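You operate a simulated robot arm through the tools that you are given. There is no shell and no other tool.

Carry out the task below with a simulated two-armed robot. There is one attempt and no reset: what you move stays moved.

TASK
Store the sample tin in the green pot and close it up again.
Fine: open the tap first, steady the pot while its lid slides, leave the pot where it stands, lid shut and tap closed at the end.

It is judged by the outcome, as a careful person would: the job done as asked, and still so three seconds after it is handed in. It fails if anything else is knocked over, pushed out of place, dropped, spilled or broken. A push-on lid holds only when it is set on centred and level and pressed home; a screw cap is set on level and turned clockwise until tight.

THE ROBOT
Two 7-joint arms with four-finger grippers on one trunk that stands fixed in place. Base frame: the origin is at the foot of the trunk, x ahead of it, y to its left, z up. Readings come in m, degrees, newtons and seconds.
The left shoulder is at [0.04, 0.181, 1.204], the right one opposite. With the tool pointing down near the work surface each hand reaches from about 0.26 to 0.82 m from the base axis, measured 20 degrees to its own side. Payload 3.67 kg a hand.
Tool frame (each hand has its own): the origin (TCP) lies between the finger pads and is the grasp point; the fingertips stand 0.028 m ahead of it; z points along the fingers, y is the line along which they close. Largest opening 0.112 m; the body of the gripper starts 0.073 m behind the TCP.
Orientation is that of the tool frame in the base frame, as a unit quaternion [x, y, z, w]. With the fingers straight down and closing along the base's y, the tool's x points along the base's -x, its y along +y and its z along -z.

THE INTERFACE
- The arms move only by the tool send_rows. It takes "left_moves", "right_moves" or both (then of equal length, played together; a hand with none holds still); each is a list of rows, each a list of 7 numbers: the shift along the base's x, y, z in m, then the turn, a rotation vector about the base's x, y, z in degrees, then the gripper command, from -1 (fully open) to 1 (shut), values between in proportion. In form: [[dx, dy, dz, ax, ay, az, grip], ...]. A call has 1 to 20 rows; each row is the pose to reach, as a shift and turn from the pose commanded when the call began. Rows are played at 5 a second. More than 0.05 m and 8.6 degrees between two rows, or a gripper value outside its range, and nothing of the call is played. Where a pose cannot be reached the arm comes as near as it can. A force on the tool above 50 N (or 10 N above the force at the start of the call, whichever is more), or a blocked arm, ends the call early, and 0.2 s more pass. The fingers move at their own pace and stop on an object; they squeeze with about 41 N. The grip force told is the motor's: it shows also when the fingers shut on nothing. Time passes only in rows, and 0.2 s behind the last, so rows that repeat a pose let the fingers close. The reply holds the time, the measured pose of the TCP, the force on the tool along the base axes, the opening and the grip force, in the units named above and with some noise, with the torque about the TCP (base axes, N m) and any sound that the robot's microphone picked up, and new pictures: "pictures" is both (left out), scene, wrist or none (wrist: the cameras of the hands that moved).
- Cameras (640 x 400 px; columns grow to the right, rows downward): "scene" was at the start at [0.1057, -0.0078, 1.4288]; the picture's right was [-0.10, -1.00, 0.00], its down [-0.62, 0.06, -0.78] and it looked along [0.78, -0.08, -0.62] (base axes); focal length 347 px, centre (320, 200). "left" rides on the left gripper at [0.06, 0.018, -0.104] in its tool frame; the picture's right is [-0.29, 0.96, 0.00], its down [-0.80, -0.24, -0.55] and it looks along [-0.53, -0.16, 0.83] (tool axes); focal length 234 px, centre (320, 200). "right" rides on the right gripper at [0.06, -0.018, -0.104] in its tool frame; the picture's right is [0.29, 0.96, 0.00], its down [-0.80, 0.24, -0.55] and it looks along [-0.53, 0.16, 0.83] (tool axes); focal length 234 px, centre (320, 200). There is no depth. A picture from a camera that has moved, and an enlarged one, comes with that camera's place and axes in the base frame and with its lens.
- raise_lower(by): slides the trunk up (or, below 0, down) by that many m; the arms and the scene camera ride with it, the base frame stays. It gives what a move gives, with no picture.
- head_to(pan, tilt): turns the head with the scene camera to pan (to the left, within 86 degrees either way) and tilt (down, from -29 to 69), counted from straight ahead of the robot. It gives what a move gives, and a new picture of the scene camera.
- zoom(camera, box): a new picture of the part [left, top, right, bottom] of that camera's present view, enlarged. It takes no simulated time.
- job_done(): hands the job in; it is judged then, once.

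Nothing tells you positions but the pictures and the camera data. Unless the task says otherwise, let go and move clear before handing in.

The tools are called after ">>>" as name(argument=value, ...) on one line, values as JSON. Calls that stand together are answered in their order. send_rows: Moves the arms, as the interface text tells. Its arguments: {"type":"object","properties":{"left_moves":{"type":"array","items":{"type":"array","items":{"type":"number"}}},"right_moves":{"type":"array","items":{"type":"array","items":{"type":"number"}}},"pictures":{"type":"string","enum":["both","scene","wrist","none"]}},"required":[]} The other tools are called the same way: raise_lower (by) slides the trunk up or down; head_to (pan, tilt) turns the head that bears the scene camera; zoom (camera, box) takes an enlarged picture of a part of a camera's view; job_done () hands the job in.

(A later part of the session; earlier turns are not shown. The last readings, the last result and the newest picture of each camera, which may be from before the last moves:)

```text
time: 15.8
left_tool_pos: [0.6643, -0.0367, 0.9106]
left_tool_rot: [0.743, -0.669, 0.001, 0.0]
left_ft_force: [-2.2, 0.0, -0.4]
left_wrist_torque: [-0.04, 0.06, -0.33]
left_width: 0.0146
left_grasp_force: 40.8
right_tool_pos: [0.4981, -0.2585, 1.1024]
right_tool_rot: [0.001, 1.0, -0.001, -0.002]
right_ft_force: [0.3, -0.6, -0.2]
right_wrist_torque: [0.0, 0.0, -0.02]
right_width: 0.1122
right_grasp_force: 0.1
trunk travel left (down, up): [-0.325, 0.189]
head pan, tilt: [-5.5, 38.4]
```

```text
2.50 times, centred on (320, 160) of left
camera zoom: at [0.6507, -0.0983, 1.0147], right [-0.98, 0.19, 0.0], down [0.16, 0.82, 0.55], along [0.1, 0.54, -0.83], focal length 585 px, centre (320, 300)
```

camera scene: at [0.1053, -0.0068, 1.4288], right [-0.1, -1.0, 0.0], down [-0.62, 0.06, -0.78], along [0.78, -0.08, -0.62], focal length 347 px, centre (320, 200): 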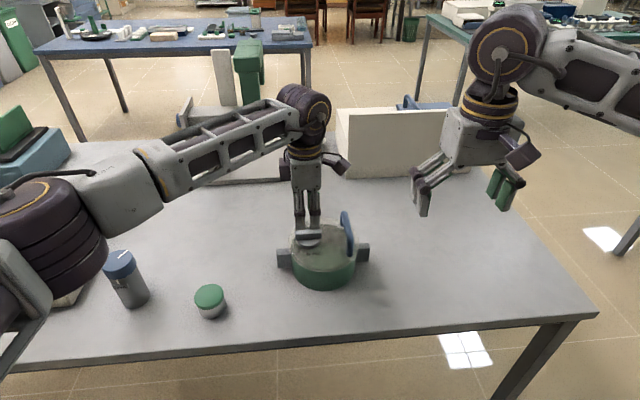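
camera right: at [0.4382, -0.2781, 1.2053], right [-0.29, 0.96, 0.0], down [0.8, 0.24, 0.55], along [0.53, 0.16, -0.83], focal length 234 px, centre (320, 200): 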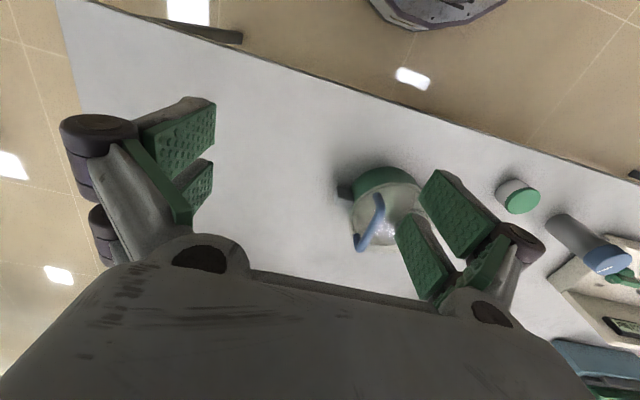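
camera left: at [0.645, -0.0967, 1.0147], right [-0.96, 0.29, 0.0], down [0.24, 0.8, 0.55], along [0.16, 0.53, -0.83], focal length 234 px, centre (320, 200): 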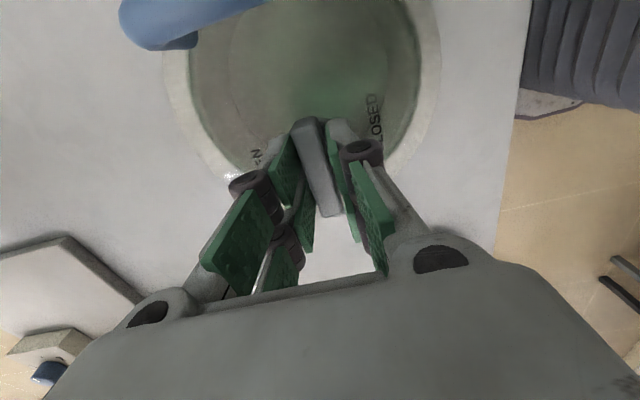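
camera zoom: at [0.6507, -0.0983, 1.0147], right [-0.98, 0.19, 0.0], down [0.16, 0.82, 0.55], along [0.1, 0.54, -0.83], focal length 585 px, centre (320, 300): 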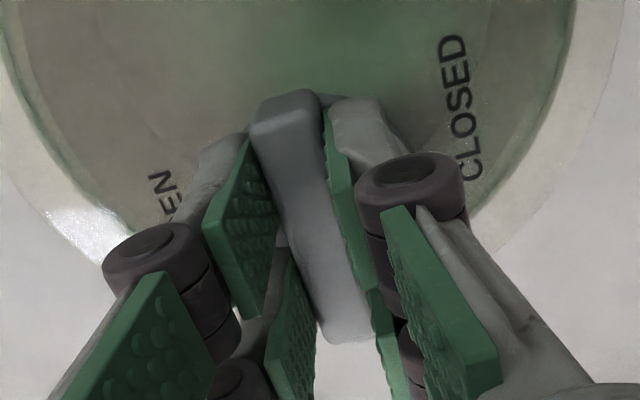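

The whole pot turned about 6° with the knob: the left lug came nearer and the right lug went back. So counter-clockwise is against a stop. I'll turn back clockwise by the same amount and see whether the pot follows or the tap moves.

>>> send_rows(left_moves=[[0, 0, 0, 0, 0, -3, 1], [0, 0, 0, 0, 0, -6, 1], [0, 0, 0, 0, 0, -6, 1]], pictures="none")

>>> zoom(camera="scene", box=[265, 200, 385, 300])

>>> zoom(camera="left", box=[240, 80, 400, 240])

```text
time: 16.6
left_tool_pos: [0.6628, -0.0373, 0.9106]
left_tool_rot: [0.708, -0.707, 0.0, 0.0]
left_ft_force: [-3.3, 0.0, -0.4]
left_wrist_torque: [0.02, 0.14, 0.02]
left_width: 0.015
left_grasp_force: 40.9
right_tool_pos: [0.4972, -0.2605, 1.1016]
right_tool_rot: [0.001, 1.0, -0.001, -0.002]
right_ft_force: [-0.2, -0.4, -0.2]
right_wrist_torque: [0.04, -0.01, -0.01]
right_width: 0.1119
right_grasp_force: 0.1
trunk travel left (down, up): [-0.325, 0.189]
head pan, tilt: [-5.5, 38.4]
```

```text
4.00 times, centred on (325, 250) of scene
camera zoom: at [0.1052, -0.0079, 1.4288], right [-0.1, -1.0, 0.0], down [-0.62, 0.06, -0.78], along [0.78, -0.08, -0.62], focal length 1389 px, centre (300, 0)
```

zoom: 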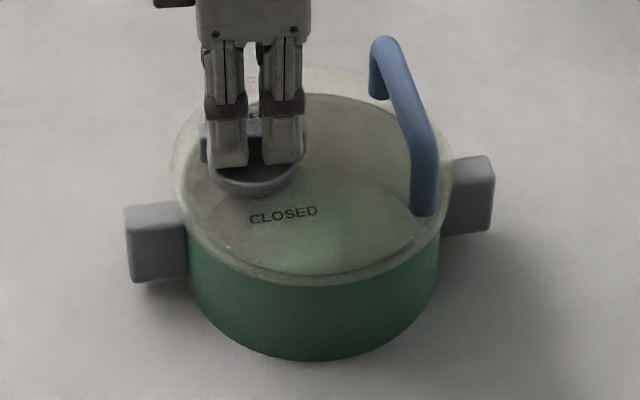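

```text
2.50 times, centred on (320, 160) of left
camera zoom: at [0.6442, -0.0966, 1.0147], right [-0.96, 0.29, 0.0], down [0.24, 0.8, 0.55], along [0.16, 0.53, -0.83], focal length 585 px, centre (320, 300)
```

zoom: 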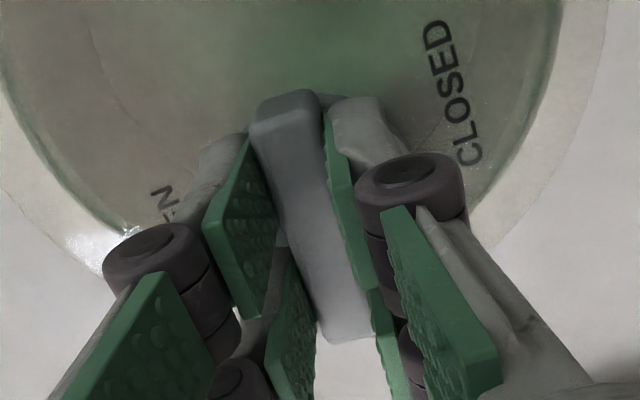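

Turning clockwise, the tap moves freely relative to the labels while the pot stays put, so clockwise opens it. I'll continue clockwise and listen; near the end stop I can also undo the small pot rotation.

>>> send_rows(left_moves=[[0, 0, 0, 0, 0, -6, 1], [0, 0, 0, 0, 0, -12, 1], [0, 0, 0, 0, 0, -18, 1], [0, 0, 0, 0, 0, -24, 1], [0, 0, 0, 0, 0, -30, 1], [0, 0, 0, 0, 0, -36, 1], [0, 0, 0, 0, 0, -42, 1], [0, 0, 0, 0, 0, -42, 1]], pictures="wrist")

>>> zoom(camera="scene", box=[265, 200, 385, 300])

```text
time: 18.4
left_tool_pos: [0.666, -0.0366, 0.9106]
left_tool_rot: [-0.407, 0.914, -0.001, 0.0]
left_ft_force: [0.0, 1.2, 0.1]
left_wrist_torque: [0.07, 0.0, 0.02]
left_width: 0.0151
left_grasp_force: 40.8
right_tool_pos: [0.4979, -0.2586, 1.1016]
right_tool_rot: [0.001, 1.0, 0.0, -0.001]
right_ft_force: [0.5, 0.5, -0.1]
right_wrist_torque: [0.0, 0.02, -0.01]
right_width: 0.112
right_grasp_force: 0.0
trunk travel left (down, up): [-0.325, 0.189]
head pan, tilt: [-5.5, 38.4]
camera left: at [0.6094, -0.0691, 1.0147], right [-0.52, 0.85, 0.0], down [0.71, 0.43, 0.55], along [0.47, 0.29, -0.83], focal length 234 px, centre (320, 200)
```

left: 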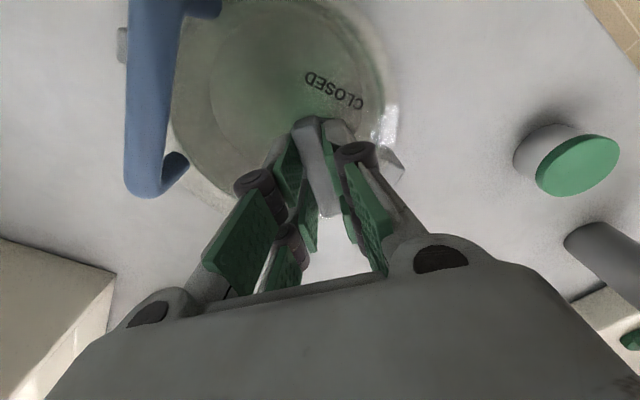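

```text
4.00 times, centred on (325, 250) of scene
camera zoom: at [0.1057, -0.0078, 1.4288], right [-0.1, -1.0, 0.0], down [-0.62, 0.06, -0.78], along [0.78, -0.08, -0.62], focal length 1389 px, centre (300, 0)
```

zoom: 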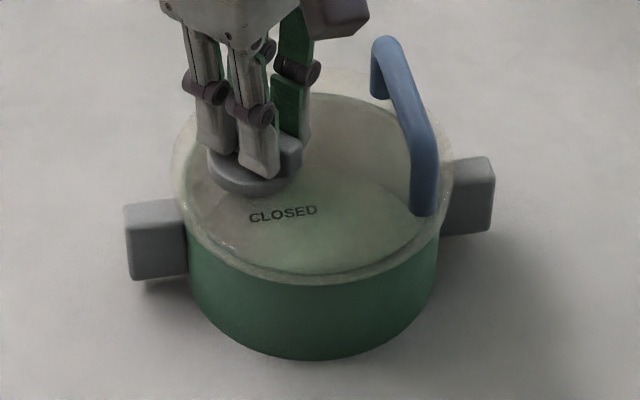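

The tap is turning freely and the pot stays still. I'll keep going clockwise in steps.

>>> send_rows(left_moves=[[0, 0, 0, 0, 0, -6, 1], [0, 0, 0, 0, 0, -12, 1], [0, 0, 0, 0, 0, -18, 1], [0, 0, 0, 0, 0, -24, 1], [0, 0, 0, 0, 0, -30, 1], [0, 0, 0, 0, 0, -36, 1], [0, 0, 0, 0, 0, -39, 1], [0, 0, 0, 0, 0, -39, 1]], pictures="wrist")

>>> zoom(camera="scene", box=[265, 200, 385, 300])

```text
time: 20.2
left_tool_pos: [0.6646, -0.0364, 0.9107]
left_tool_rot: [-0.079, 0.997, 0.0, 0.0]
left_ft_force: [-1.7, 0.2, -0.7]
left_wrist_torque: [0.01, -0.16, -0.04]
left_width: 0.0147
left_grasp_force: 41.2
right_tool_pos: [0.4977, -0.2588, 1.1005]
right_tool_rot: [0.0, 1.0, -0.001, -0.002]
right_ft_force: [0.9, -0.7, 0.9]
right_wrist_torque: [0.03, 0.0, 0.01]
right_width: 0.1121
right_grasp_force: 0.1
trunk travel left (down, up): [-0.325, 0.189]
head pan, tilt: [-5.5, 38.4]
camera left: at [0.6014, -0.0284, 1.0147], right [0.14, 0.99, 0.0], down [0.82, -0.11, 0.55], along [0.55, -0.07, -0.83], focal length 234 px, centre (320, 200)
```

left: 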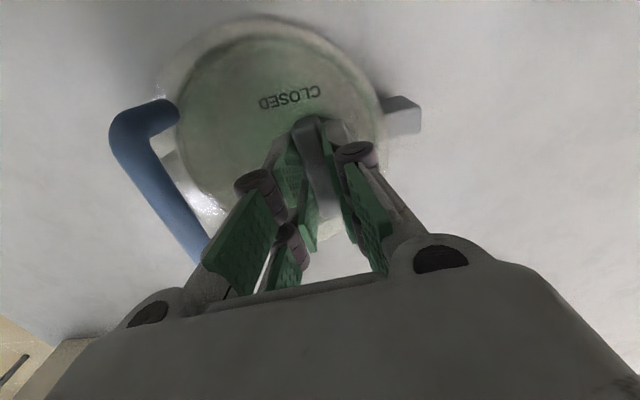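

```text
4.00 times, centred on (325, 250) of scene
camera zoom: at [0.1058, -0.0079, 1.4288], right [-0.1, -1.0, 0.0], down [-0.62, 0.06, -0.78], along [0.78, -0.08, -0.62], focal length 1389 px, centre (300, 0)
```

zoom: 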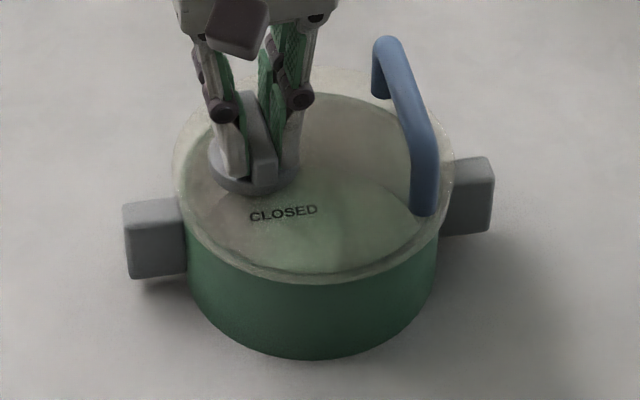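

The tap is about 87° from its closed stop with little torque. I'll go a few degrees at a time from here to feel for the open stop.

>>> send_rows(left_moves=[[0, 0, 0, 0, 0, -3, 1], [0, 0, 0, 0, 0, -6, 1], [0, 0, 0, 0, 0, -6, 1]], pictures="none")

>>> zoom(camera="scene", box=[265, 200, 385, 300])

```text
time: 21.0
left_tool_pos: [0.6637, -0.0377, 0.9101]
left_tool_rot: [-0.027, 1.0, -0.001, 0.0]
left_ft_force: [1.8, -1.7, 0.3]
left_wrist_torque: [-0.07, 0.24, 0.22]
left_width: 0.015
left_grasp_force: 41.6
right_tool_pos: [0.4992, -0.2588, 1.1008]
right_tool_rot: [0.001, 1.0, -0.001, -0.002]
right_ft_force: [0.1, 0.4, 0.0]
right_wrist_torque: [0.01, -0.01, -0.01]
right_width: 0.112
right_grasp_force: 0.1
trunk travel left (down, up): [-0.325, 0.189]
head pan, tilt: [-5.5, 38.4]
```

```text
4.00 times, centred on (325, 250) of scene
camera zoom: at [0.1062, -0.008, 1.4287], right [-0.1, -1.0, 0.0], down [-0.62, 0.06, -0.78], along [0.78, -0.08, -0.62], focal length 1389 px, centre (300, 0)
```

zoom: 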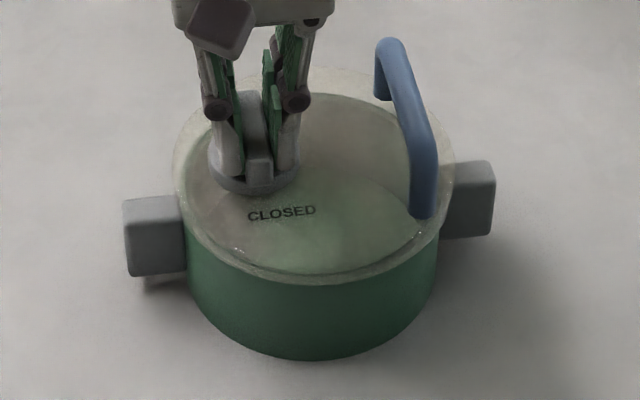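

Torque rose to 0.22 N·m and the pot began to turn back, so the open stop is at about 90°: the tap is fully open. A few more degrees against this stop will bring the pot back to its original heading.

>>> send_rows(left_moves=[[0, 0, 0, 0, 0, -2, 1], [0, 0, 0, 0, 0, -3.5, 1], [0, 0, 0, 0, 0, -3.5, 1]], pictures="none")

>>> zoom(camera="scene", box=[265, 200, 385, 300])

```text
time: 21.8
left_tool_pos: [0.665, -0.038, 0.9112]
left_tool_rot: [0.005, 1.0, 0.0, 0.0]
left_ft_force: [2.6, -0.6, 0.9]
left_wrist_torque: [-0.02, 0.19, 0.31]
left_width: 0.0151
left_grasp_force: 40.8
right_tool_pos: [0.4986, -0.258, 1.1016]
right_tool_rot: [0.001, 1.0, -0.002, -0.001]
right_ft_force: [0.2, 0.5, 0.1]
right_wrist_torque: [0.01, 0.02, -0.01]
right_width: 0.1121
right_grasp_force: 0.1
trunk travel left (down, up): [-0.325, 0.189]
head pan, tilt: [-5.5, 38.4]
```

```text
4.00 times, centred on (325, 250) of scene
camera zoom: at [0.1061, -0.0079, 1.4288], right [-0.1, -1.0, 0.0], down [-0.62, 0.06, -0.78], along [0.78, -0.08, -0.62], focal length 1389 px, centre (300, 0)
```

zoom: 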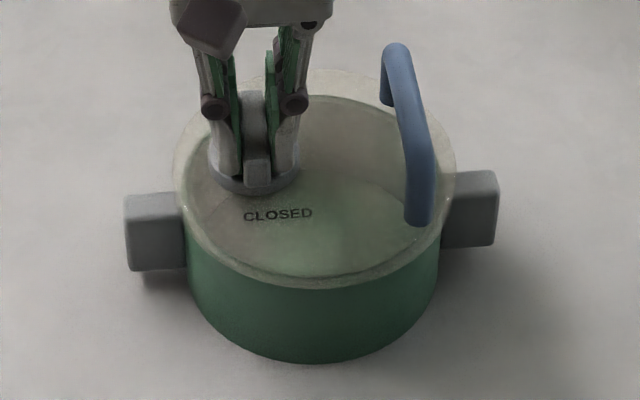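

The pot's lugs and label are back exactly where they started and the tap bar now lies along x, fully open. I'll release the knob and lift the left hand straight up.

>>> send_rows(left_moves=[[0, 0, 0, 0, 0, 2, 0.6], [0, 0, 0, 0, 0, 2, 0.3], [0, 0, 0, 0, 0, 2, 0.3], [0, 0, 0.03, 0, 0, 2, 0.3], [0, 0, 0.07, 0, 0, 2, 0.3], [0, 0.02, 0.11, 0, 0, 2, 0.3], [0, 0.06, 0.12, 0, 0, 2, 0.3], [0, 0.06, 0.12, 0, 0, 2, 0.3]], pictures="both")

>>> zoom(camera="scene", box=[265, 200, 385, 300])

>>> zoom(camera="left", box=[180, 60, 420, 220])

```text
time: 23.6
left_tool_pos: [0.6646, 0.0232, 1.0301]
left_tool_rot: [-0.013, 1.0, 0.001, 0.0]
left_ft_force: [0.1, -0.1, -0.4]
left_wrist_torque: [0.02, 0.0, -0.01]
left_width: 0.0391
left_grasp_force: 0.0
right_tool_pos: [0.4975, -0.2594, 1.1007]
right_tool_rot: [0.002, 1.0, 0.0, -0.002]
right_ft_force: [0.1, -0.5, 0.3]
right_wrist_torque: [0.04, 0.05, -0.04]
right_width: 0.1119
right_grasp_force: 0.1
trunk travel left (down, up): [-0.325, 0.189]
head pan, tilt: [-5.5, 38.4]
camera scene: at [0.1058, -0.0095, 1.4287], right [-0.1, -1.0, 0.0], down [-0.62, 0.06, -0.78], along [0.78, -0.08, -0.62], focal length 347 px, centre (320, 200)
camera left: at [0.6023, 0.0387, 1.1339], right [0.26, 0.96, 0.0], down [0.8, -0.22, 0.55], along [0.53, -0.14, -0.83], focal length 234 px, centre (320, 200)
```

scene: 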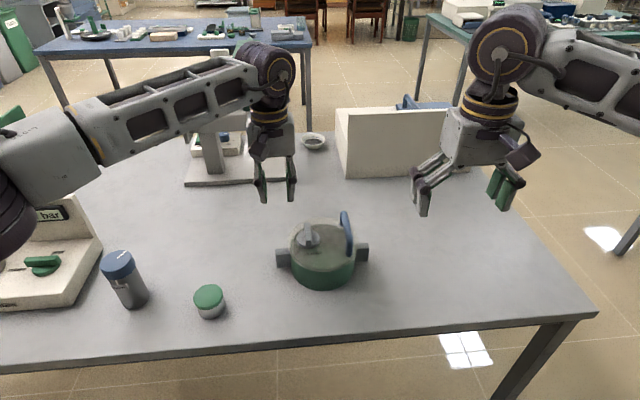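
left: 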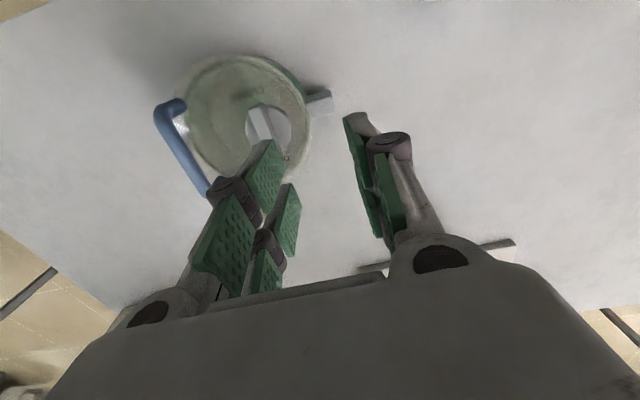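

```text
4.00 times, centred on (325, 250) of scene
camera zoom: at [0.1058, -0.0095, 1.4287], right [-0.1, -1.0, 0.0], down [-0.62, 0.06, -0.78], along [0.78, -0.08, -0.62], focal length 1389 px, centre (300, 0)
```

zoom: 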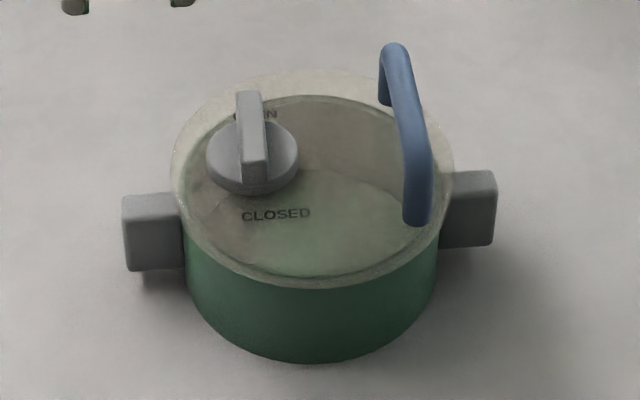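

```text
2.50 times, centred on (300, 140) of left
camera zoom: at [0.6023, 0.0387, 1.1339], right [0.26, 0.96, 0.0], down [0.8, -0.22, 0.55], along [0.53, -0.14, -0.83], focal length 585 px, centre (370, 350)
```

zoom: 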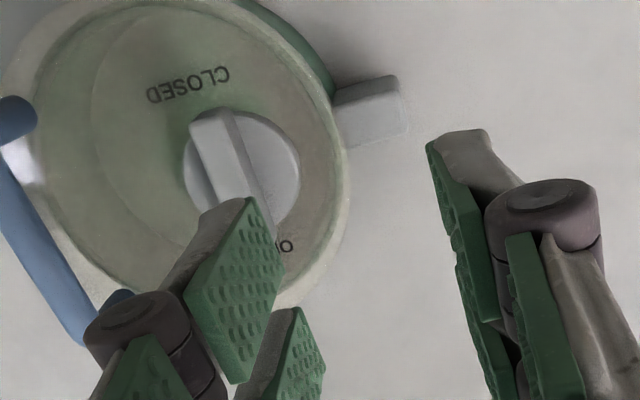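

The pot is at its original pose with the tap open. Now I'll turn the left wrist to +90° and move it out to the pot's left side, ready to grip the left lug from outside with the hand tilted under the lid's overhang.

>>> send_rows(left_moves=[[0, 0.015, 0, 0, 0, 8, 0.0], [0, 0.03, 0, 0, 0, 16, 0.0], [0, 0.045, 0, 0, 0, 24, 0.0], [0, 0.06, 0, 0, 0, 32, 0.0], [0, 0.075, 0, 0, 0, 40, 0.0], [0, 0.09, 0, 0, 0, 48, 0.0], [0, 0.1, -0.01, 0, 0, 56, 0.0], [0, 0.1, -0.02, 0, 0, 64, 0.0], [0, 0.1, -0.03, 0, 0, 72, 0.0], [0, 0.1, -0.04, 0, 0, 80, 0.0], [0, 0.1, -0.05, 0, 0, 88.4, 0.0], [0, 0.1, -0.05, 0, 0, 88.4, 0.0]], pictures="none")

```text
time: 26.2
left_tool_pos: [0.6638, 0.1235, 0.9821]
left_tool_rot: [-0.707, 0.707, 0.001, 0.0]
left_ft_force: [0.0, -1.4, 0.0]
left_wrist_torque: [-0.02, 0.0, 0.0]
left_width: 0.0562
left_grasp_force: 0.1
right_tool_pos: [0.4985, -0.2587, 1.1017]
right_tool_rot: [0.001, 1.0, -0.001, -0.002]
right_ft_force: [0.0, -0.8, -0.3]
right_wrist_torque: [0.06, -0.01, 0.03]
right_width: 0.112
right_grasp_force: 0.1
trunk travel left (down, up): [-0.325, 0.189]
head pan, tilt: [-5.5, 38.4]
```

>>> send_rows(left_moves=[[0, 0.0, -0.01, -7, 0, 0, 0.0], [0, -0.002, -0.02, -14, 0, 0, 0.0], [0, -0.006, -0.03, -21, 0, 0, 0.0], [0, -0.012, -0.045, -28, 0, 0, 0.0], [0, -0.0185, -0.055, -35, 0, 0, 0.0], [0, -0.0185, -0.055, -35, 0, 0, 0.0]], pictures="both")

>>> zoom(camera="left", box=[200, 60, 440, 220])

>>> zoom(camera="scene", box=[230, 180, 380, 300])

```text
time: 27.6
left_tool_pos: [0.6643, 0.1037, 0.9264]
left_tool_rot: [-0.674, 0.675, -0.213, -0.213]
left_ft_force: [0.2, 0.5, 0.1]
left_wrist_torque: [0.0, -0.02, 0.01]
left_width: 0.0559
left_grasp_force: 0.1
right_tool_pos: [0.4988, -0.258, 1.1015]
right_tool_rot: [0.0, 1.0, -0.001, -0.002]
right_ft_force: [-0.1, 0.4, -0.3]
right_wrist_torque: [0.01, -0.02, -0.01]
right_width: 0.1122
right_grasp_force: 0.0
trunk travel left (down, up): [-0.325, 0.189]
head pan, tilt: [-5.5, 38.4]
camera scene: at [0.1056, -0.0081, 1.4288], right [-0.1, -1.0, 0.0], down [-0.62, 0.06, -0.78], along [0.78, -0.08, -0.62], focal length 347 px, centre (320, 200)
camera left: at [0.6447, 0.1153, 1.0455], right [-0.96, 0.24, -0.17], down [0.24, 0.97, 0.0], along [0.16, -0.04, -0.99], focal length 234 px, centre (320, 200)
```

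scene: 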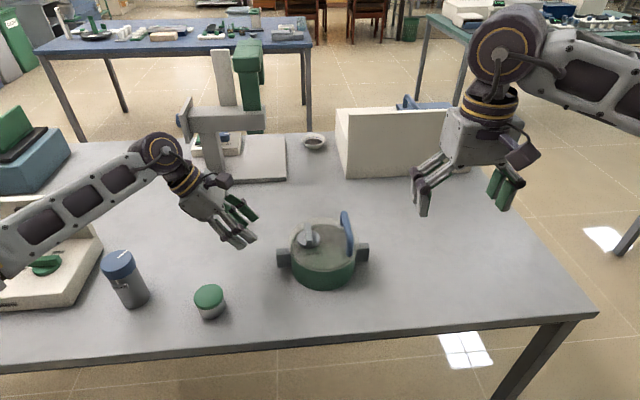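
left: 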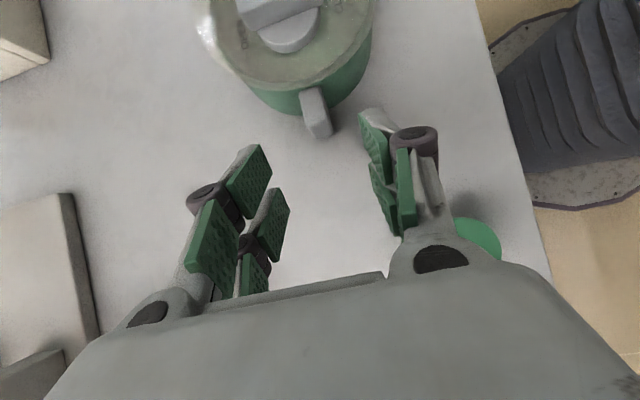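

```text
2.50 times, centred on (320, 140) of left
camera zoom: at [0.6447, 0.1153, 1.0455], right [-0.96, 0.24, -0.17], down [0.24, 0.97, 0.0], along [0.16, -0.04, -0.99], focal length 585 px, centre (320, 350)
```

zoom: 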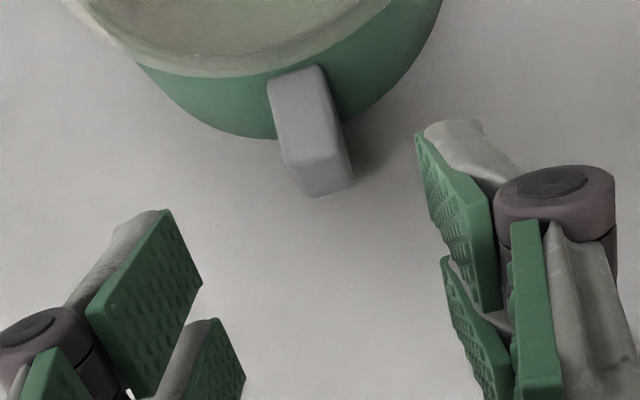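

```text
3.33 times, centred on (305, 240) of scene
camera zoom: at [0.1056, -0.0081, 1.4288], right [-0.1, -1.0, 0.0], down [-0.62, 0.06, -0.78], along [0.78, -0.08, -0.62], focal length 1157 px, centre (370, 67)
```

zoom: 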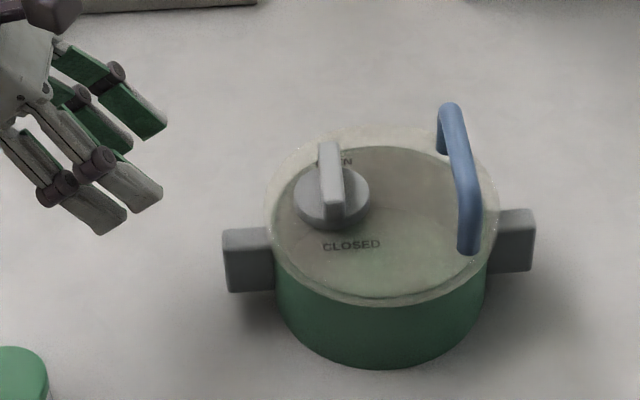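

The lug is in view, spanning x ≈ 0.653–0.674, y out to about 0.04 and z ≈ 0.80–0.853. I'll slide the open fingers down along the tool axis to straddle it.

>>> send_rows(left_moves=[[-0.0013, -0.016, -0.024, 0, 0, 0, 0.0], [-0.0013, -0.032, -0.048, 0, 0, 0, 0.0], [-0.0013, -0.044, -0.066, 0, 0, 0, 0.0], [-0.0013, -0.044, -0.066, 0, 0, 0, 0.0]], pictures="wrist")

>>> zoom(camera="left", box=[200, 60, 440, 220])

>>> zoom(camera="scene", box=[230, 180, 380, 300])

```text
time: 28.6
left_tool_pos: [0.6641, 0.0613, 0.8603]
left_tool_rot: [0.674, -0.674, 0.213, 0.213]
left_ft_force: [0.3, -0.2, 0.5]
left_wrist_torque: [0.03, 0.0, -0.02]
left_width: 0.056
left_grasp_force: 0.1
right_tool_pos: [0.4974, -0.2589, 1.1009]
right_tool_rot: [0.0, 1.0, -0.001, -0.002]
right_ft_force: [-0.3, -0.5, 0.0]
right_wrist_torque: [0.03, -0.01, -0.02]
right_width: 0.112
right_grasp_force: 0.0
trunk travel left (down, up): [-0.325, 0.189]
head pan, tilt: [-5.5, 38.4]
camera left: at [0.6434, 0.0718, 0.98], right [-0.96, 0.24, -0.17], down [0.24, 0.97, 0.0], along [0.16, -0.04, -0.99], focal length 234 px, centre (320, 200)
```

left: 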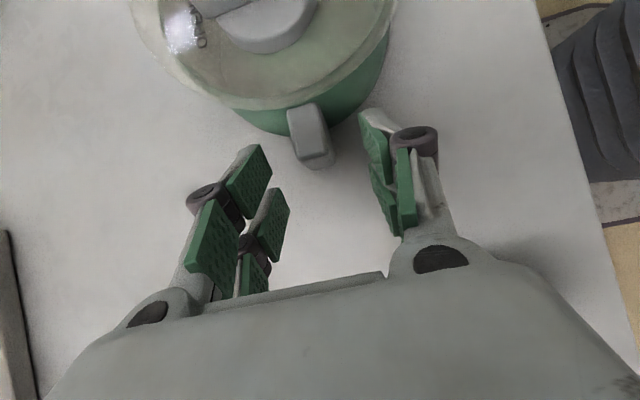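

```text
2.50 times, centred on (320, 140) of left
camera zoom: at [0.6434, 0.0718, 0.98], right [-0.96, 0.24, -0.17], down [0.24, 0.97, 0.0], along [0.16, -0.04, -0.99], focal length 585 px, centre (320, 350)
```

zoom: 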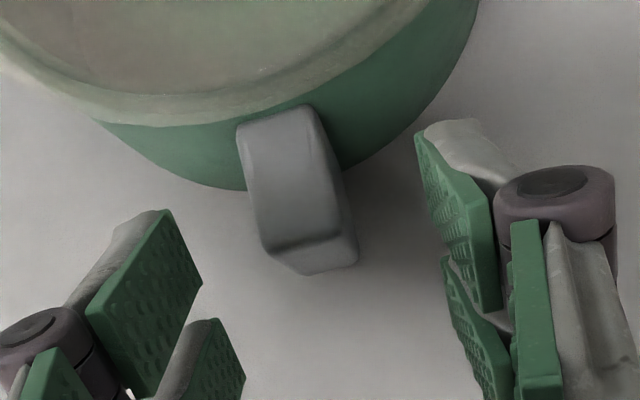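

```text
3.33 times, centred on (305, 240) of scene
camera zoom: at [0.1056, -0.0077, 1.4288], right [-0.1, -1.0, 0.0], down [-0.62, 0.06, -0.78], along [0.78, -0.08, -0.62], focal length 1157 px, centre (370, 67)
```

zoom: 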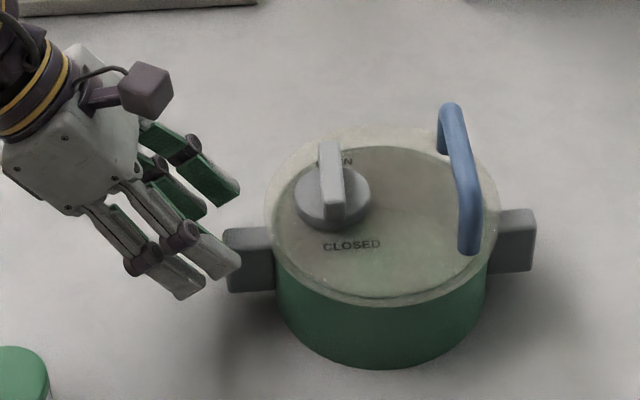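

The approach is clean, with the lug sitting about 2 mm toward -x of the hand's centre. I'll correct that, go the rest of the way and close in stages.

>>> send_rows(left_moves=[[-0.0015, -0.009, -0.013, 0, 0, 0, 0.0], [-0.0015, -0.0167, -0.0264, 0, 0, 0, 0.0], [-0.0015, -0.0167, -0.0264, 0, 0, 0, 0.4], [-0.0015, -0.0167, -0.0264, 0, 0, 0, 0.5], [-0.0015, -0.0167, -0.0264, 0, 0, 0, 0.5]], pictures="wrist")

>>> zoom(camera="left", box=[220, 80, 420, 240])

>>> zoom(camera="scene", box=[230, 180, 380, 300])

```text
time: 29.8
left_tool_pos: [0.6623, 0.0445, 0.8341]
left_tool_rot: [0.674, -0.674, 0.213, 0.213]
left_ft_force: [1.8, 1.0, -1.3]
left_wrist_torque: [0.04, 0.0, 0.09]
left_width: 0.0289
left_grasp_force: 0.9
right_tool_pos: [0.4985, -0.258, 1.1017]
right_tool_rot: [0.001, 1.0, -0.001, -0.002]
right_ft_force: [0.7, -0.6, -0.1]
right_wrist_torque: [0.0, 0.0, 0.02]
right_width: 0.112
right_grasp_force: 0.1
trunk travel left (down, up): [-0.325, 0.189]
head pan, tilt: [-5.5, 38.4]
camera left: at [0.6421, 0.0552, 0.9529], right [-0.96, 0.24, -0.17], down [0.24, 0.97, 0.0], along [0.16, -0.04, -0.99], focal length 234 px, centre (320, 200)
```

left: 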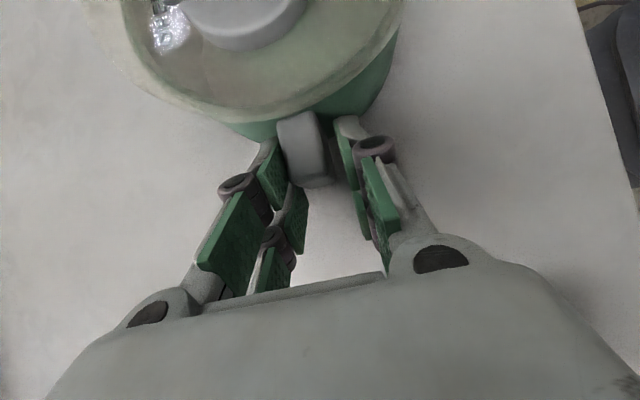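

```text
2.50 times, centred on (320, 160) of left
camera zoom: at [0.6421, 0.0552, 0.9529], right [-0.96, 0.24, -0.17], down [0.24, 0.97, 0.0], along [0.16, -0.04, -0.99], focal length 585 px, centre (320, 300)
```

zoom: 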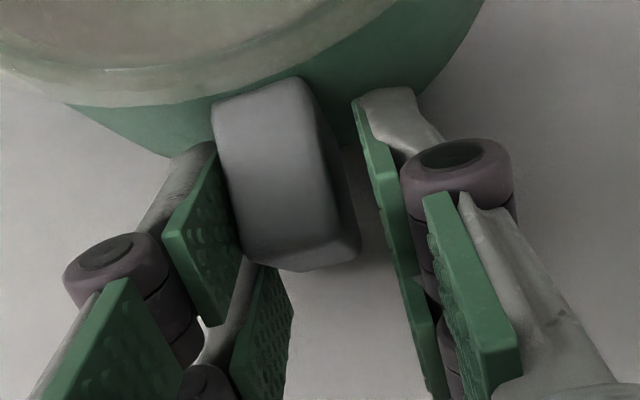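

```text
3.33 times, centred on (305, 240) of scene
camera zoom: at [0.106, -0.0077, 1.4287], right [-0.1, -1.0, 0.0], down [-0.62, 0.06, -0.78], along [0.78, -0.08, -0.62], focal length 1157 px, centre (370, 67)
```

zoom: 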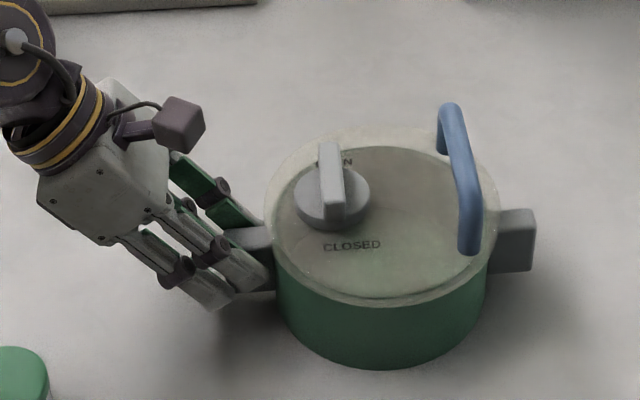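

The +x finger already touches the lug, so the lug centre is really near x = 0.665. I'll shift the hand +3.5 mm and then close fully.

>>> send_rows(left_moves=[[0.0018, 0, 0, 0, 0, 0, 0.48], [0.0035, 0, 0, 0, 0, 0, 0.5], [0.0035, 0, 0, 0, 0, 0, 0.56], [0.0035, 0, 0, 0, 0, 0, 0.56]], pictures="wrist")

>>> zoom(camera="left", box=[220, 80, 420, 240])

```text
time: 30.8
left_tool_pos: [0.6643, 0.0448, 0.8336]
left_tool_rot: [-0.673, 0.676, -0.212, -0.214]
left_ft_force: [-0.7, 0.3, -0.4]
left_wrist_torque: [-0.03, 0.01, -0.01]
left_width: 0.0244
left_grasp_force: 0.0
right_tool_pos: [0.4984, -0.2594, 1.1003]
right_tool_rot: [0.002, 1.0, 0.0, -0.002]
right_ft_force: [0.7, -0.5, 0.1]
right_wrist_torque: [-0.01, 0.0, 0.03]
right_width: 0.1121
right_grasp_force: 0.1
trunk travel left (down, up): [-0.325, 0.189]
head pan, tilt: [-5.5, 38.4]
camera left: at [0.6456, 0.0548, 0.9528], right [-0.96, 0.24, -0.17], down [0.24, 0.97, 0.0], along [0.16, -0.04, -0.99], focal length 234 px, centre (320, 200)
```

left: 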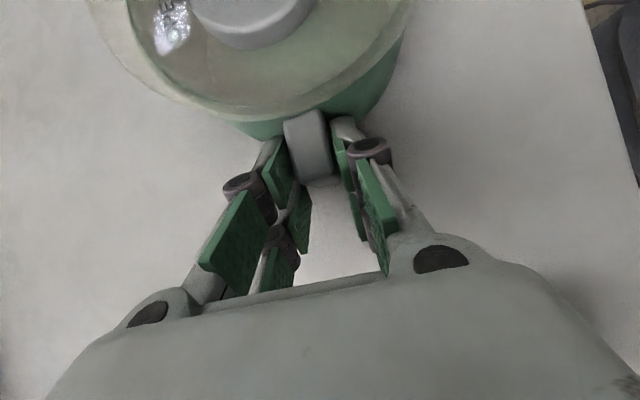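

```text
2.50 times, centred on (320, 160) of left
camera zoom: at [0.6456, 0.0548, 0.9528], right [-0.96, 0.24, -0.17], down [0.24, 0.97, 0.0], along [0.16, -0.04, -0.99], focal length 585 px, centre (320, 300)
```

zoom: 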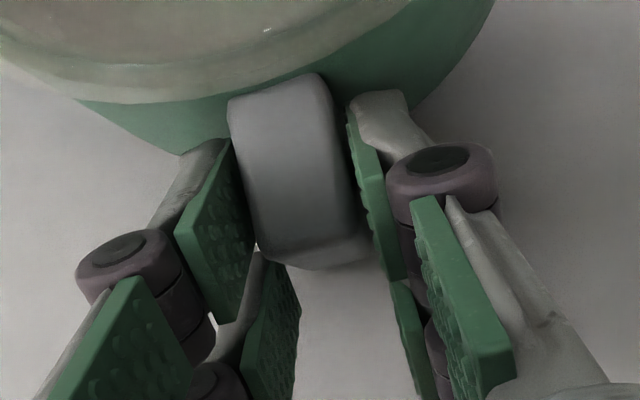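

The lug is centred now with no side force. I'll close the left hand on it.

>>> send_rows(left_moves=[[0, 0, 0, 0, 0, 0, 0.62], [0, 0, 0, 0, 0, 0, 1], [0, 0, 0, 0, 0, 0, 1]], pictures="none")

>>> zoom(camera="scene", box=[265, 200, 385, 300])

>>> zoom(camera="right", box=[320, 130, 460, 260])

```text
time: 31.6
left_tool_pos: [0.6643, 0.0439, 0.832]
left_tool_rot: [0.675, -0.674, 0.212, 0.212]
left_ft_force: [0.2, 0.4, -0.3]
left_wrist_torque: [0.1, 0.16, 0.21]
left_width: 0.0218
left_grasp_force: 41.1
right_tool_pos: [0.4977, -0.2584, 1.1004]
right_tool_rot: [0.0, 1.0, -0.001, -0.002]
right_ft_force: [-0.4, 0.7, 0.5]
right_wrist_torque: [0.01, -0.01, 0.02]
right_width: 0.1122
right_grasp_force: 0.0
trunk travel left (down, up): [-0.325, 0.189]
head pan, tilt: [-5.5, 38.4]
```

```text
4.00 times, centred on (325, 250) of scene
camera zoom: at [0.1057, -0.0078, 1.4288], right [-0.1, -1.0, 0.0], down [-0.62, 0.06, -0.78], along [0.78, -0.08, -0.62], focal length 1389 px, centre (300, 0)
```

zoom: 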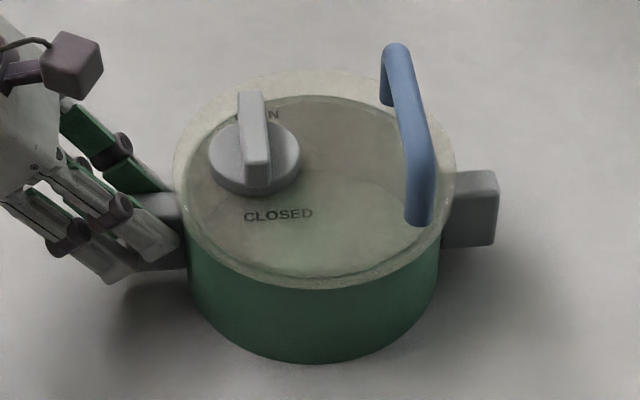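

```text
3.08 times, centred on (390, 195) of right
camera zoom: at [0.4392, -0.276, 1.2055], right [-0.29, 0.96, 0.0], down [0.8, 0.24, 0.55], along [0.53, 0.16, -0.83], focal length 720 px, centre (105, 215)
```

zoom: 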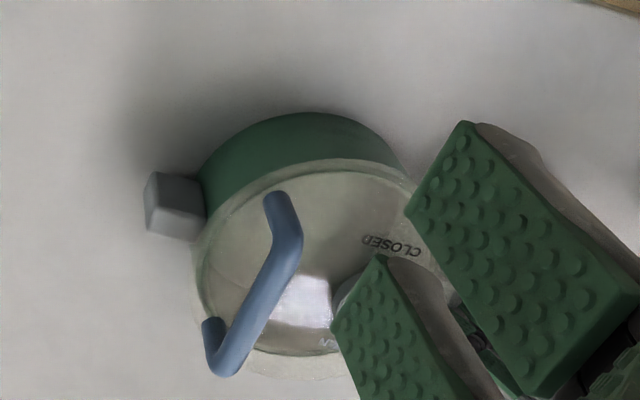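

The left hand has the lug firmly (21.8 mm, 41 N) and the pot hasn't moved. The handle bar's centre is near (0.667, -0.120, 0.905), so I'll bring the right hand above it with the fingers 5 cm apart.

>>> send_rows(right_moves=[[0.028, 0.023, -0.015, 0, 0, 0, 0.1], [0.056, 0.046, -0.03, 0, 0, 0, 0.1], [0.084, 0.069, -0.05, 0, 0, 0, 0.1], [0.112, 0.092, -0.07, 0, 0, 0, 0.1], [0.14, 0.115, -0.09, 0, 0, 0, 0.1], [0.169, 0.138, -0.11, 0, 0, 0, 0.1], [0.169, 0.138, -0.12, 0, 0, 0, 0.1]], pictures="both")

>>> zoom(camera="right", box=[220, 80, 420, 240])

>>> zoom(camera="scene", box=[250, 160, 400, 300])

```text
time: 33.2
left_tool_pos: [0.6652, 0.0452, 0.832]
left_tool_rot: [0.675, -0.674, 0.213, 0.213]
left_ft_force: [-1.6, 2.5, -0.3]
left_wrist_torque: [-0.51, -0.06, -0.17]
left_width: 0.0219
left_grasp_force: 41.4
right_tool_pos: [0.6667, -0.1202, 0.9809]
right_tool_rot: [0.001, 1.0, -0.001, -0.002]
right_ft_force: [0.1, -0.5, -0.6]
right_wrist_torque: [-0.03, 0.0, 0.0]
right_width: 0.0504
right_grasp_force: 0.1
trunk travel left (down, up): [-0.325, 0.189]
head pan, tilt: [-5.5, 38.4]
camera scene: at [0.1054, -0.0082, 1.4288], right [-0.1, -1.0, 0.0], down [-0.62, 0.06, -0.78], along [0.78, -0.08, -0.62], focal length 347 px, centre (320, 200)
camera right: at [0.6081, -0.1385, 1.085], right [-0.29, 0.96, 0.0], down [0.8, 0.24, 0.55], along [0.53, 0.16, -0.83], focal length 234 px, centre (320, 200)
```

scene: 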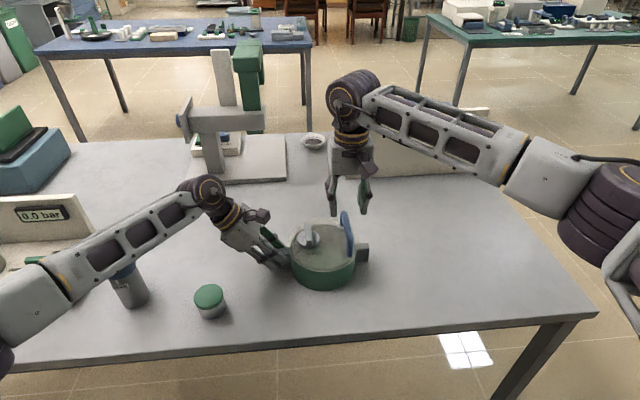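
right: 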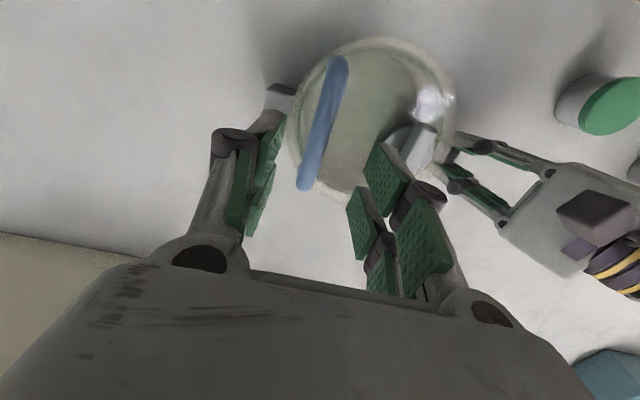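

```text
2.50 times, centred on (320, 160) of right
camera zoom: at [0.6081, -0.1385, 1.085], right [-0.29, 0.96, 0.0], down [0.8, 0.24, 0.55], along [0.53, 0.16, -0.83], focal length 585 px, centre (320, 300)
```

zoom: 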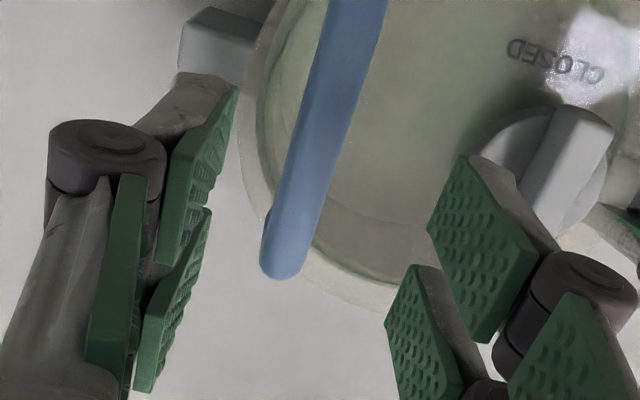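

```text
2.86 times, centred on (325, 230) of scene
camera zoom: at [0.1054, -0.0082, 1.4288], right [-0.1, -1.0, 0.0], down [-0.62, 0.06, -0.78], along [0.78, -0.08, -0.62], focal length 992 px, centre (306, 114)
```

zoom: 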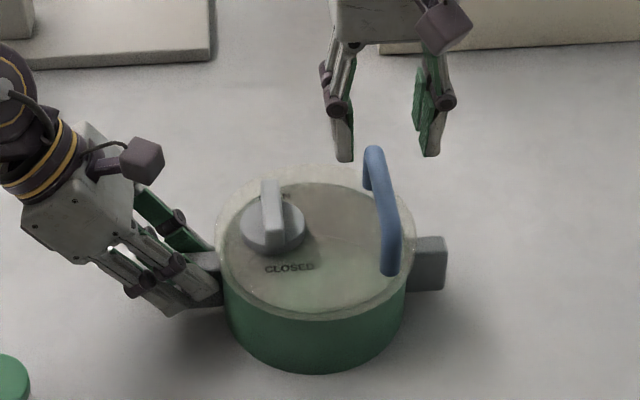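

The handle bar is about 1.5 mm toward -y of the hand's centre. I'll correct that, lower the fingers around the bar and close in stages.

>>> send_rows(right_moves=[[0, -0.0015, -0.03, 0, 0, 0, 0.1], [0, -0.0015, -0.055, 0, 0, 0, 0.1], [0, -0.0015, -0.077, 0, 0, 0, 0.1], [0, -0.0015, -0.077, 0, 0, 0, 0.4], [0, -0.0015, -0.077, 0, 0, 0, 0.64], [0, -0.0015, -0.077, 0, 0, 0, 0.64]], pictures="wrist")

>>> zoom(camera="right", box=[220, 80, 420, 240])

>>> zoom(camera="scene", box=[265, 190, 385, 300])

```text
time: 34.6
left_tool_pos: [0.666, 0.0447, 0.8336]
left_tool_rot: [-0.674, 0.675, -0.213, -0.213]
left_ft_force: [-1.1, 0.7, -1.0]
left_wrist_torque: [0.02, -0.05, -0.09]
left_width: 0.022
left_grasp_force: 41.1
right_tool_pos: [0.6681, -0.1223, 0.9035]
right_tool_rot: [0.001, 1.0, -0.001, -0.002]
right_ft_force: [-0.3, 0.4, 0.6]
right_wrist_torque: [-0.03, -0.03, 0.02]
right_width: 0.02
right_grasp_force: 0.2
trunk travel left (down, up): [-0.325, 0.189]
head pan, tilt: [-5.5, 38.4]
camera right: at [0.6085, -0.1392, 1.0082], right [-0.29, 0.96, 0.0], down [0.8, 0.24, 0.55], along [0.53, 0.16, -0.83], focal length 234 px, centre (320, 200)
```

right: 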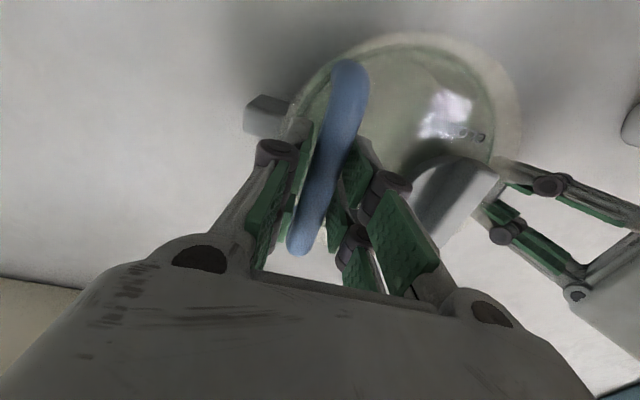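

```text
2.50 times, centred on (320, 160) of right
camera zoom: at [0.6085, -0.1392, 1.0082], right [-0.29, 0.96, 0.0], down [0.8, 0.24, 0.55], along [0.53, 0.16, -0.83], focal length 585 px, centre (320, 300)
```

zoom: 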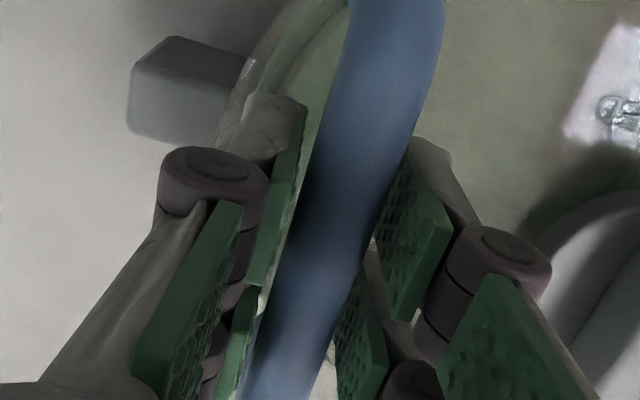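

```text
3.64 times, centred on (325, 245) of scene
camera zoom: at [0.1056, -0.0077, 1.4288], right [-0.1, -1.0, 0.0], down [-0.62, 0.06, -0.78], along [0.78, -0.08, -0.62], focal length 1263 px, centre (302, 36)
```

zoom: 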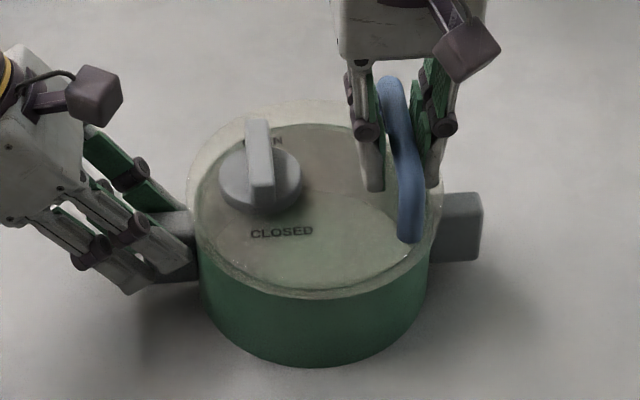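

The bar sits between the pads with a small even gap. I'll close the right hand on it.

>>> send_rows(right_moves=[[0, 0, 0, 0, 0, 0, 0.74], [0, 0, 0, 0, 0, 0, 1], [0, 0, 0, 0, 0, 0, 1]], pictures="none")

```text
time: 35.4
left_tool_pos: [0.6643, 0.044, 0.8338]
left_tool_rot: [0.674, -0.674, 0.213, 0.213]
left_ft_force: [-2.6, 2.8, 1.0]
left_wrist_torque: [-0.1, -0.01, -0.08]
left_width: 0.0217
left_grasp_force: 41.6
right_tool_pos: [0.667, -0.1225, 0.9043]
right_tool_rot: [0.001, 1.0, -0.001, -0.002]
right_ft_force: [-0.1, -1.3, -0.5]
right_wrist_torque: [-0.03, 0.09, 0.02]
right_width: 0.0147
right_grasp_force: 40.9
trunk travel left (down, up): [-0.325, 0.189]
head pan, tilt: [-5.5, 38.4]
```

Both hands have firm grips. I'll start sliding the lid toward -y, gently at first, and watch the forces.

>>> send_rows(right_moves=[[0, -0.003, 0, 0, 0, 0, 1], [0, -0.006, 0, 0, 0, 0, 1], [0, -0.01, 0, 0, 0, 0, 1]], pictures="none")

>>> zoom(camera="scene", box=[265, 190, 385, 300])

```text
time: 36.2
left_tool_pos: [0.6659, 0.0437, 0.8339]
left_tool_rot: [-0.674, 0.675, -0.212, -0.213]
left_ft_force: [-1.4, -5.3, 1.2]
left_wrist_torque: [0.06, 0.04, -0.14]
left_width: 0.0217
left_grasp_force: 41.0
right_tool_pos: [0.6665, -0.1327, 0.904]
right_tool_rot: [0.0, 1.0, -0.001, -0.002]
right_ft_force: [0.5, 5.8, -0.5]
right_wrist_torque: [0.14, -0.37, 0.0]
right_width: 0.014
right_grasp_force: 41.0
trunk travel left (down, up): [-0.325, 0.189]
head pan, tilt: [-5.5, 38.4]
```

```text
3.64 times, centred on (325, 245) of scene
camera zoom: at [0.1062, -0.0079, 1.4287], right [-0.1, -1.0, 0.0], down [-0.62, 0.06, -0.78], along [0.78, -0.08, -0.62], focal length 1263 px, centre (302, 36)
```

zoom: 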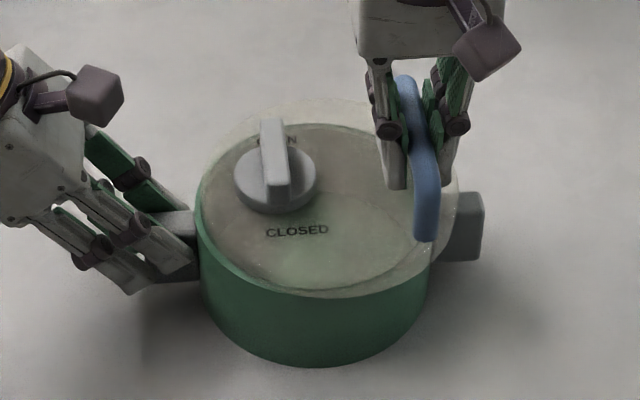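

The lid slides at about 5–6 N while the pot stays put. I'll keep sliding it in small rows.

>>> send_rows(right_moves=[[0, -0.01, 0, 0, 0, 0, 1], [0, -0.02, 0, 0, 0, 0, 1], [0, -0.03, 0, 0, 0, 0, 1], [0, -0.04, 0, 0, 0, 0, 1], [0, -0.05, 0, 0, 0, 0, 1], [0, -0.06, 0, 0, 0, 0, 1]], pictures="wrist")

>>> zoom(camera="scene", box=[265, 190, 415, 310])

```text
time: 37.6
left_tool_pos: [0.6655, 0.0427, 0.834]
left_tool_rot: [-0.674, 0.675, -0.212, -0.213]
left_ft_force: [-4.2, -6.7, 4.0]
left_wrist_torque: [-1.17, -0.12, -0.55]
left_width: 0.022
left_grasp_force: 40.7
right_tool_pos: [0.6669, -0.1919, 0.904]
right_tool_rot: [0.002, 1.0, -0.002, -0.002]
right_ft_force: [1.0, 5.1, 0.0]
right_wrist_torque: [0.04, -0.34, -0.09]
right_width: 0.0144
right_grasp_force: 40.6
trunk travel left (down, up): [-0.325, 0.189]
head pan, tilt: [-5.5, 38.4]
camera right: at [0.6086, -0.2106, 1.0082], right [-0.29, 0.96, 0.0], down [0.8, 0.24, 0.55], along [0.53, 0.16, -0.84], focal length 234 px, centre (320, 200)
```

right: 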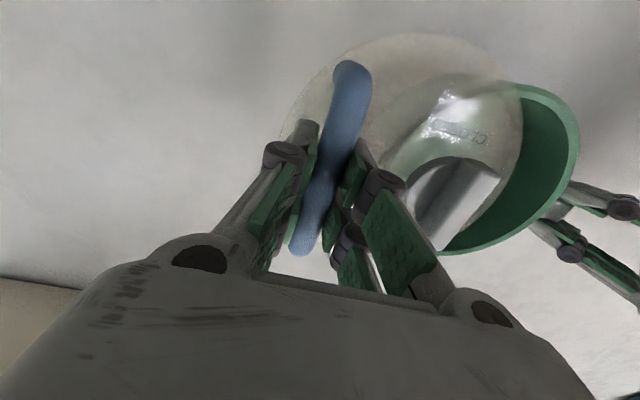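

```text
3.33 times, centred on (340, 250) of scene
camera zoom: at [0.1065, -0.0083, 1.4287], right [-0.1, -1.0, 0.0], down [-0.62, 0.06, -0.78], along [0.78, -0.08, -0.62], focal length 1157 px, centre (253, 33)
```

zoom: 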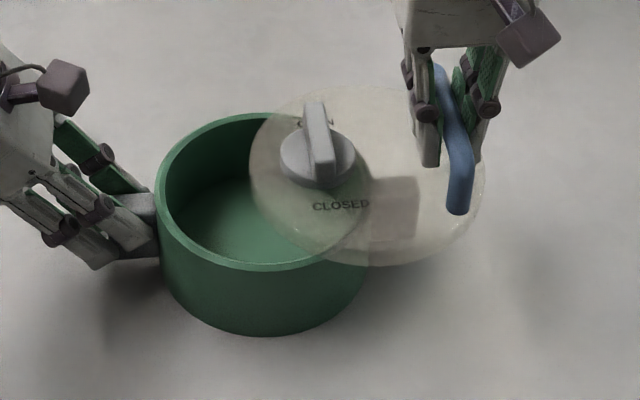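

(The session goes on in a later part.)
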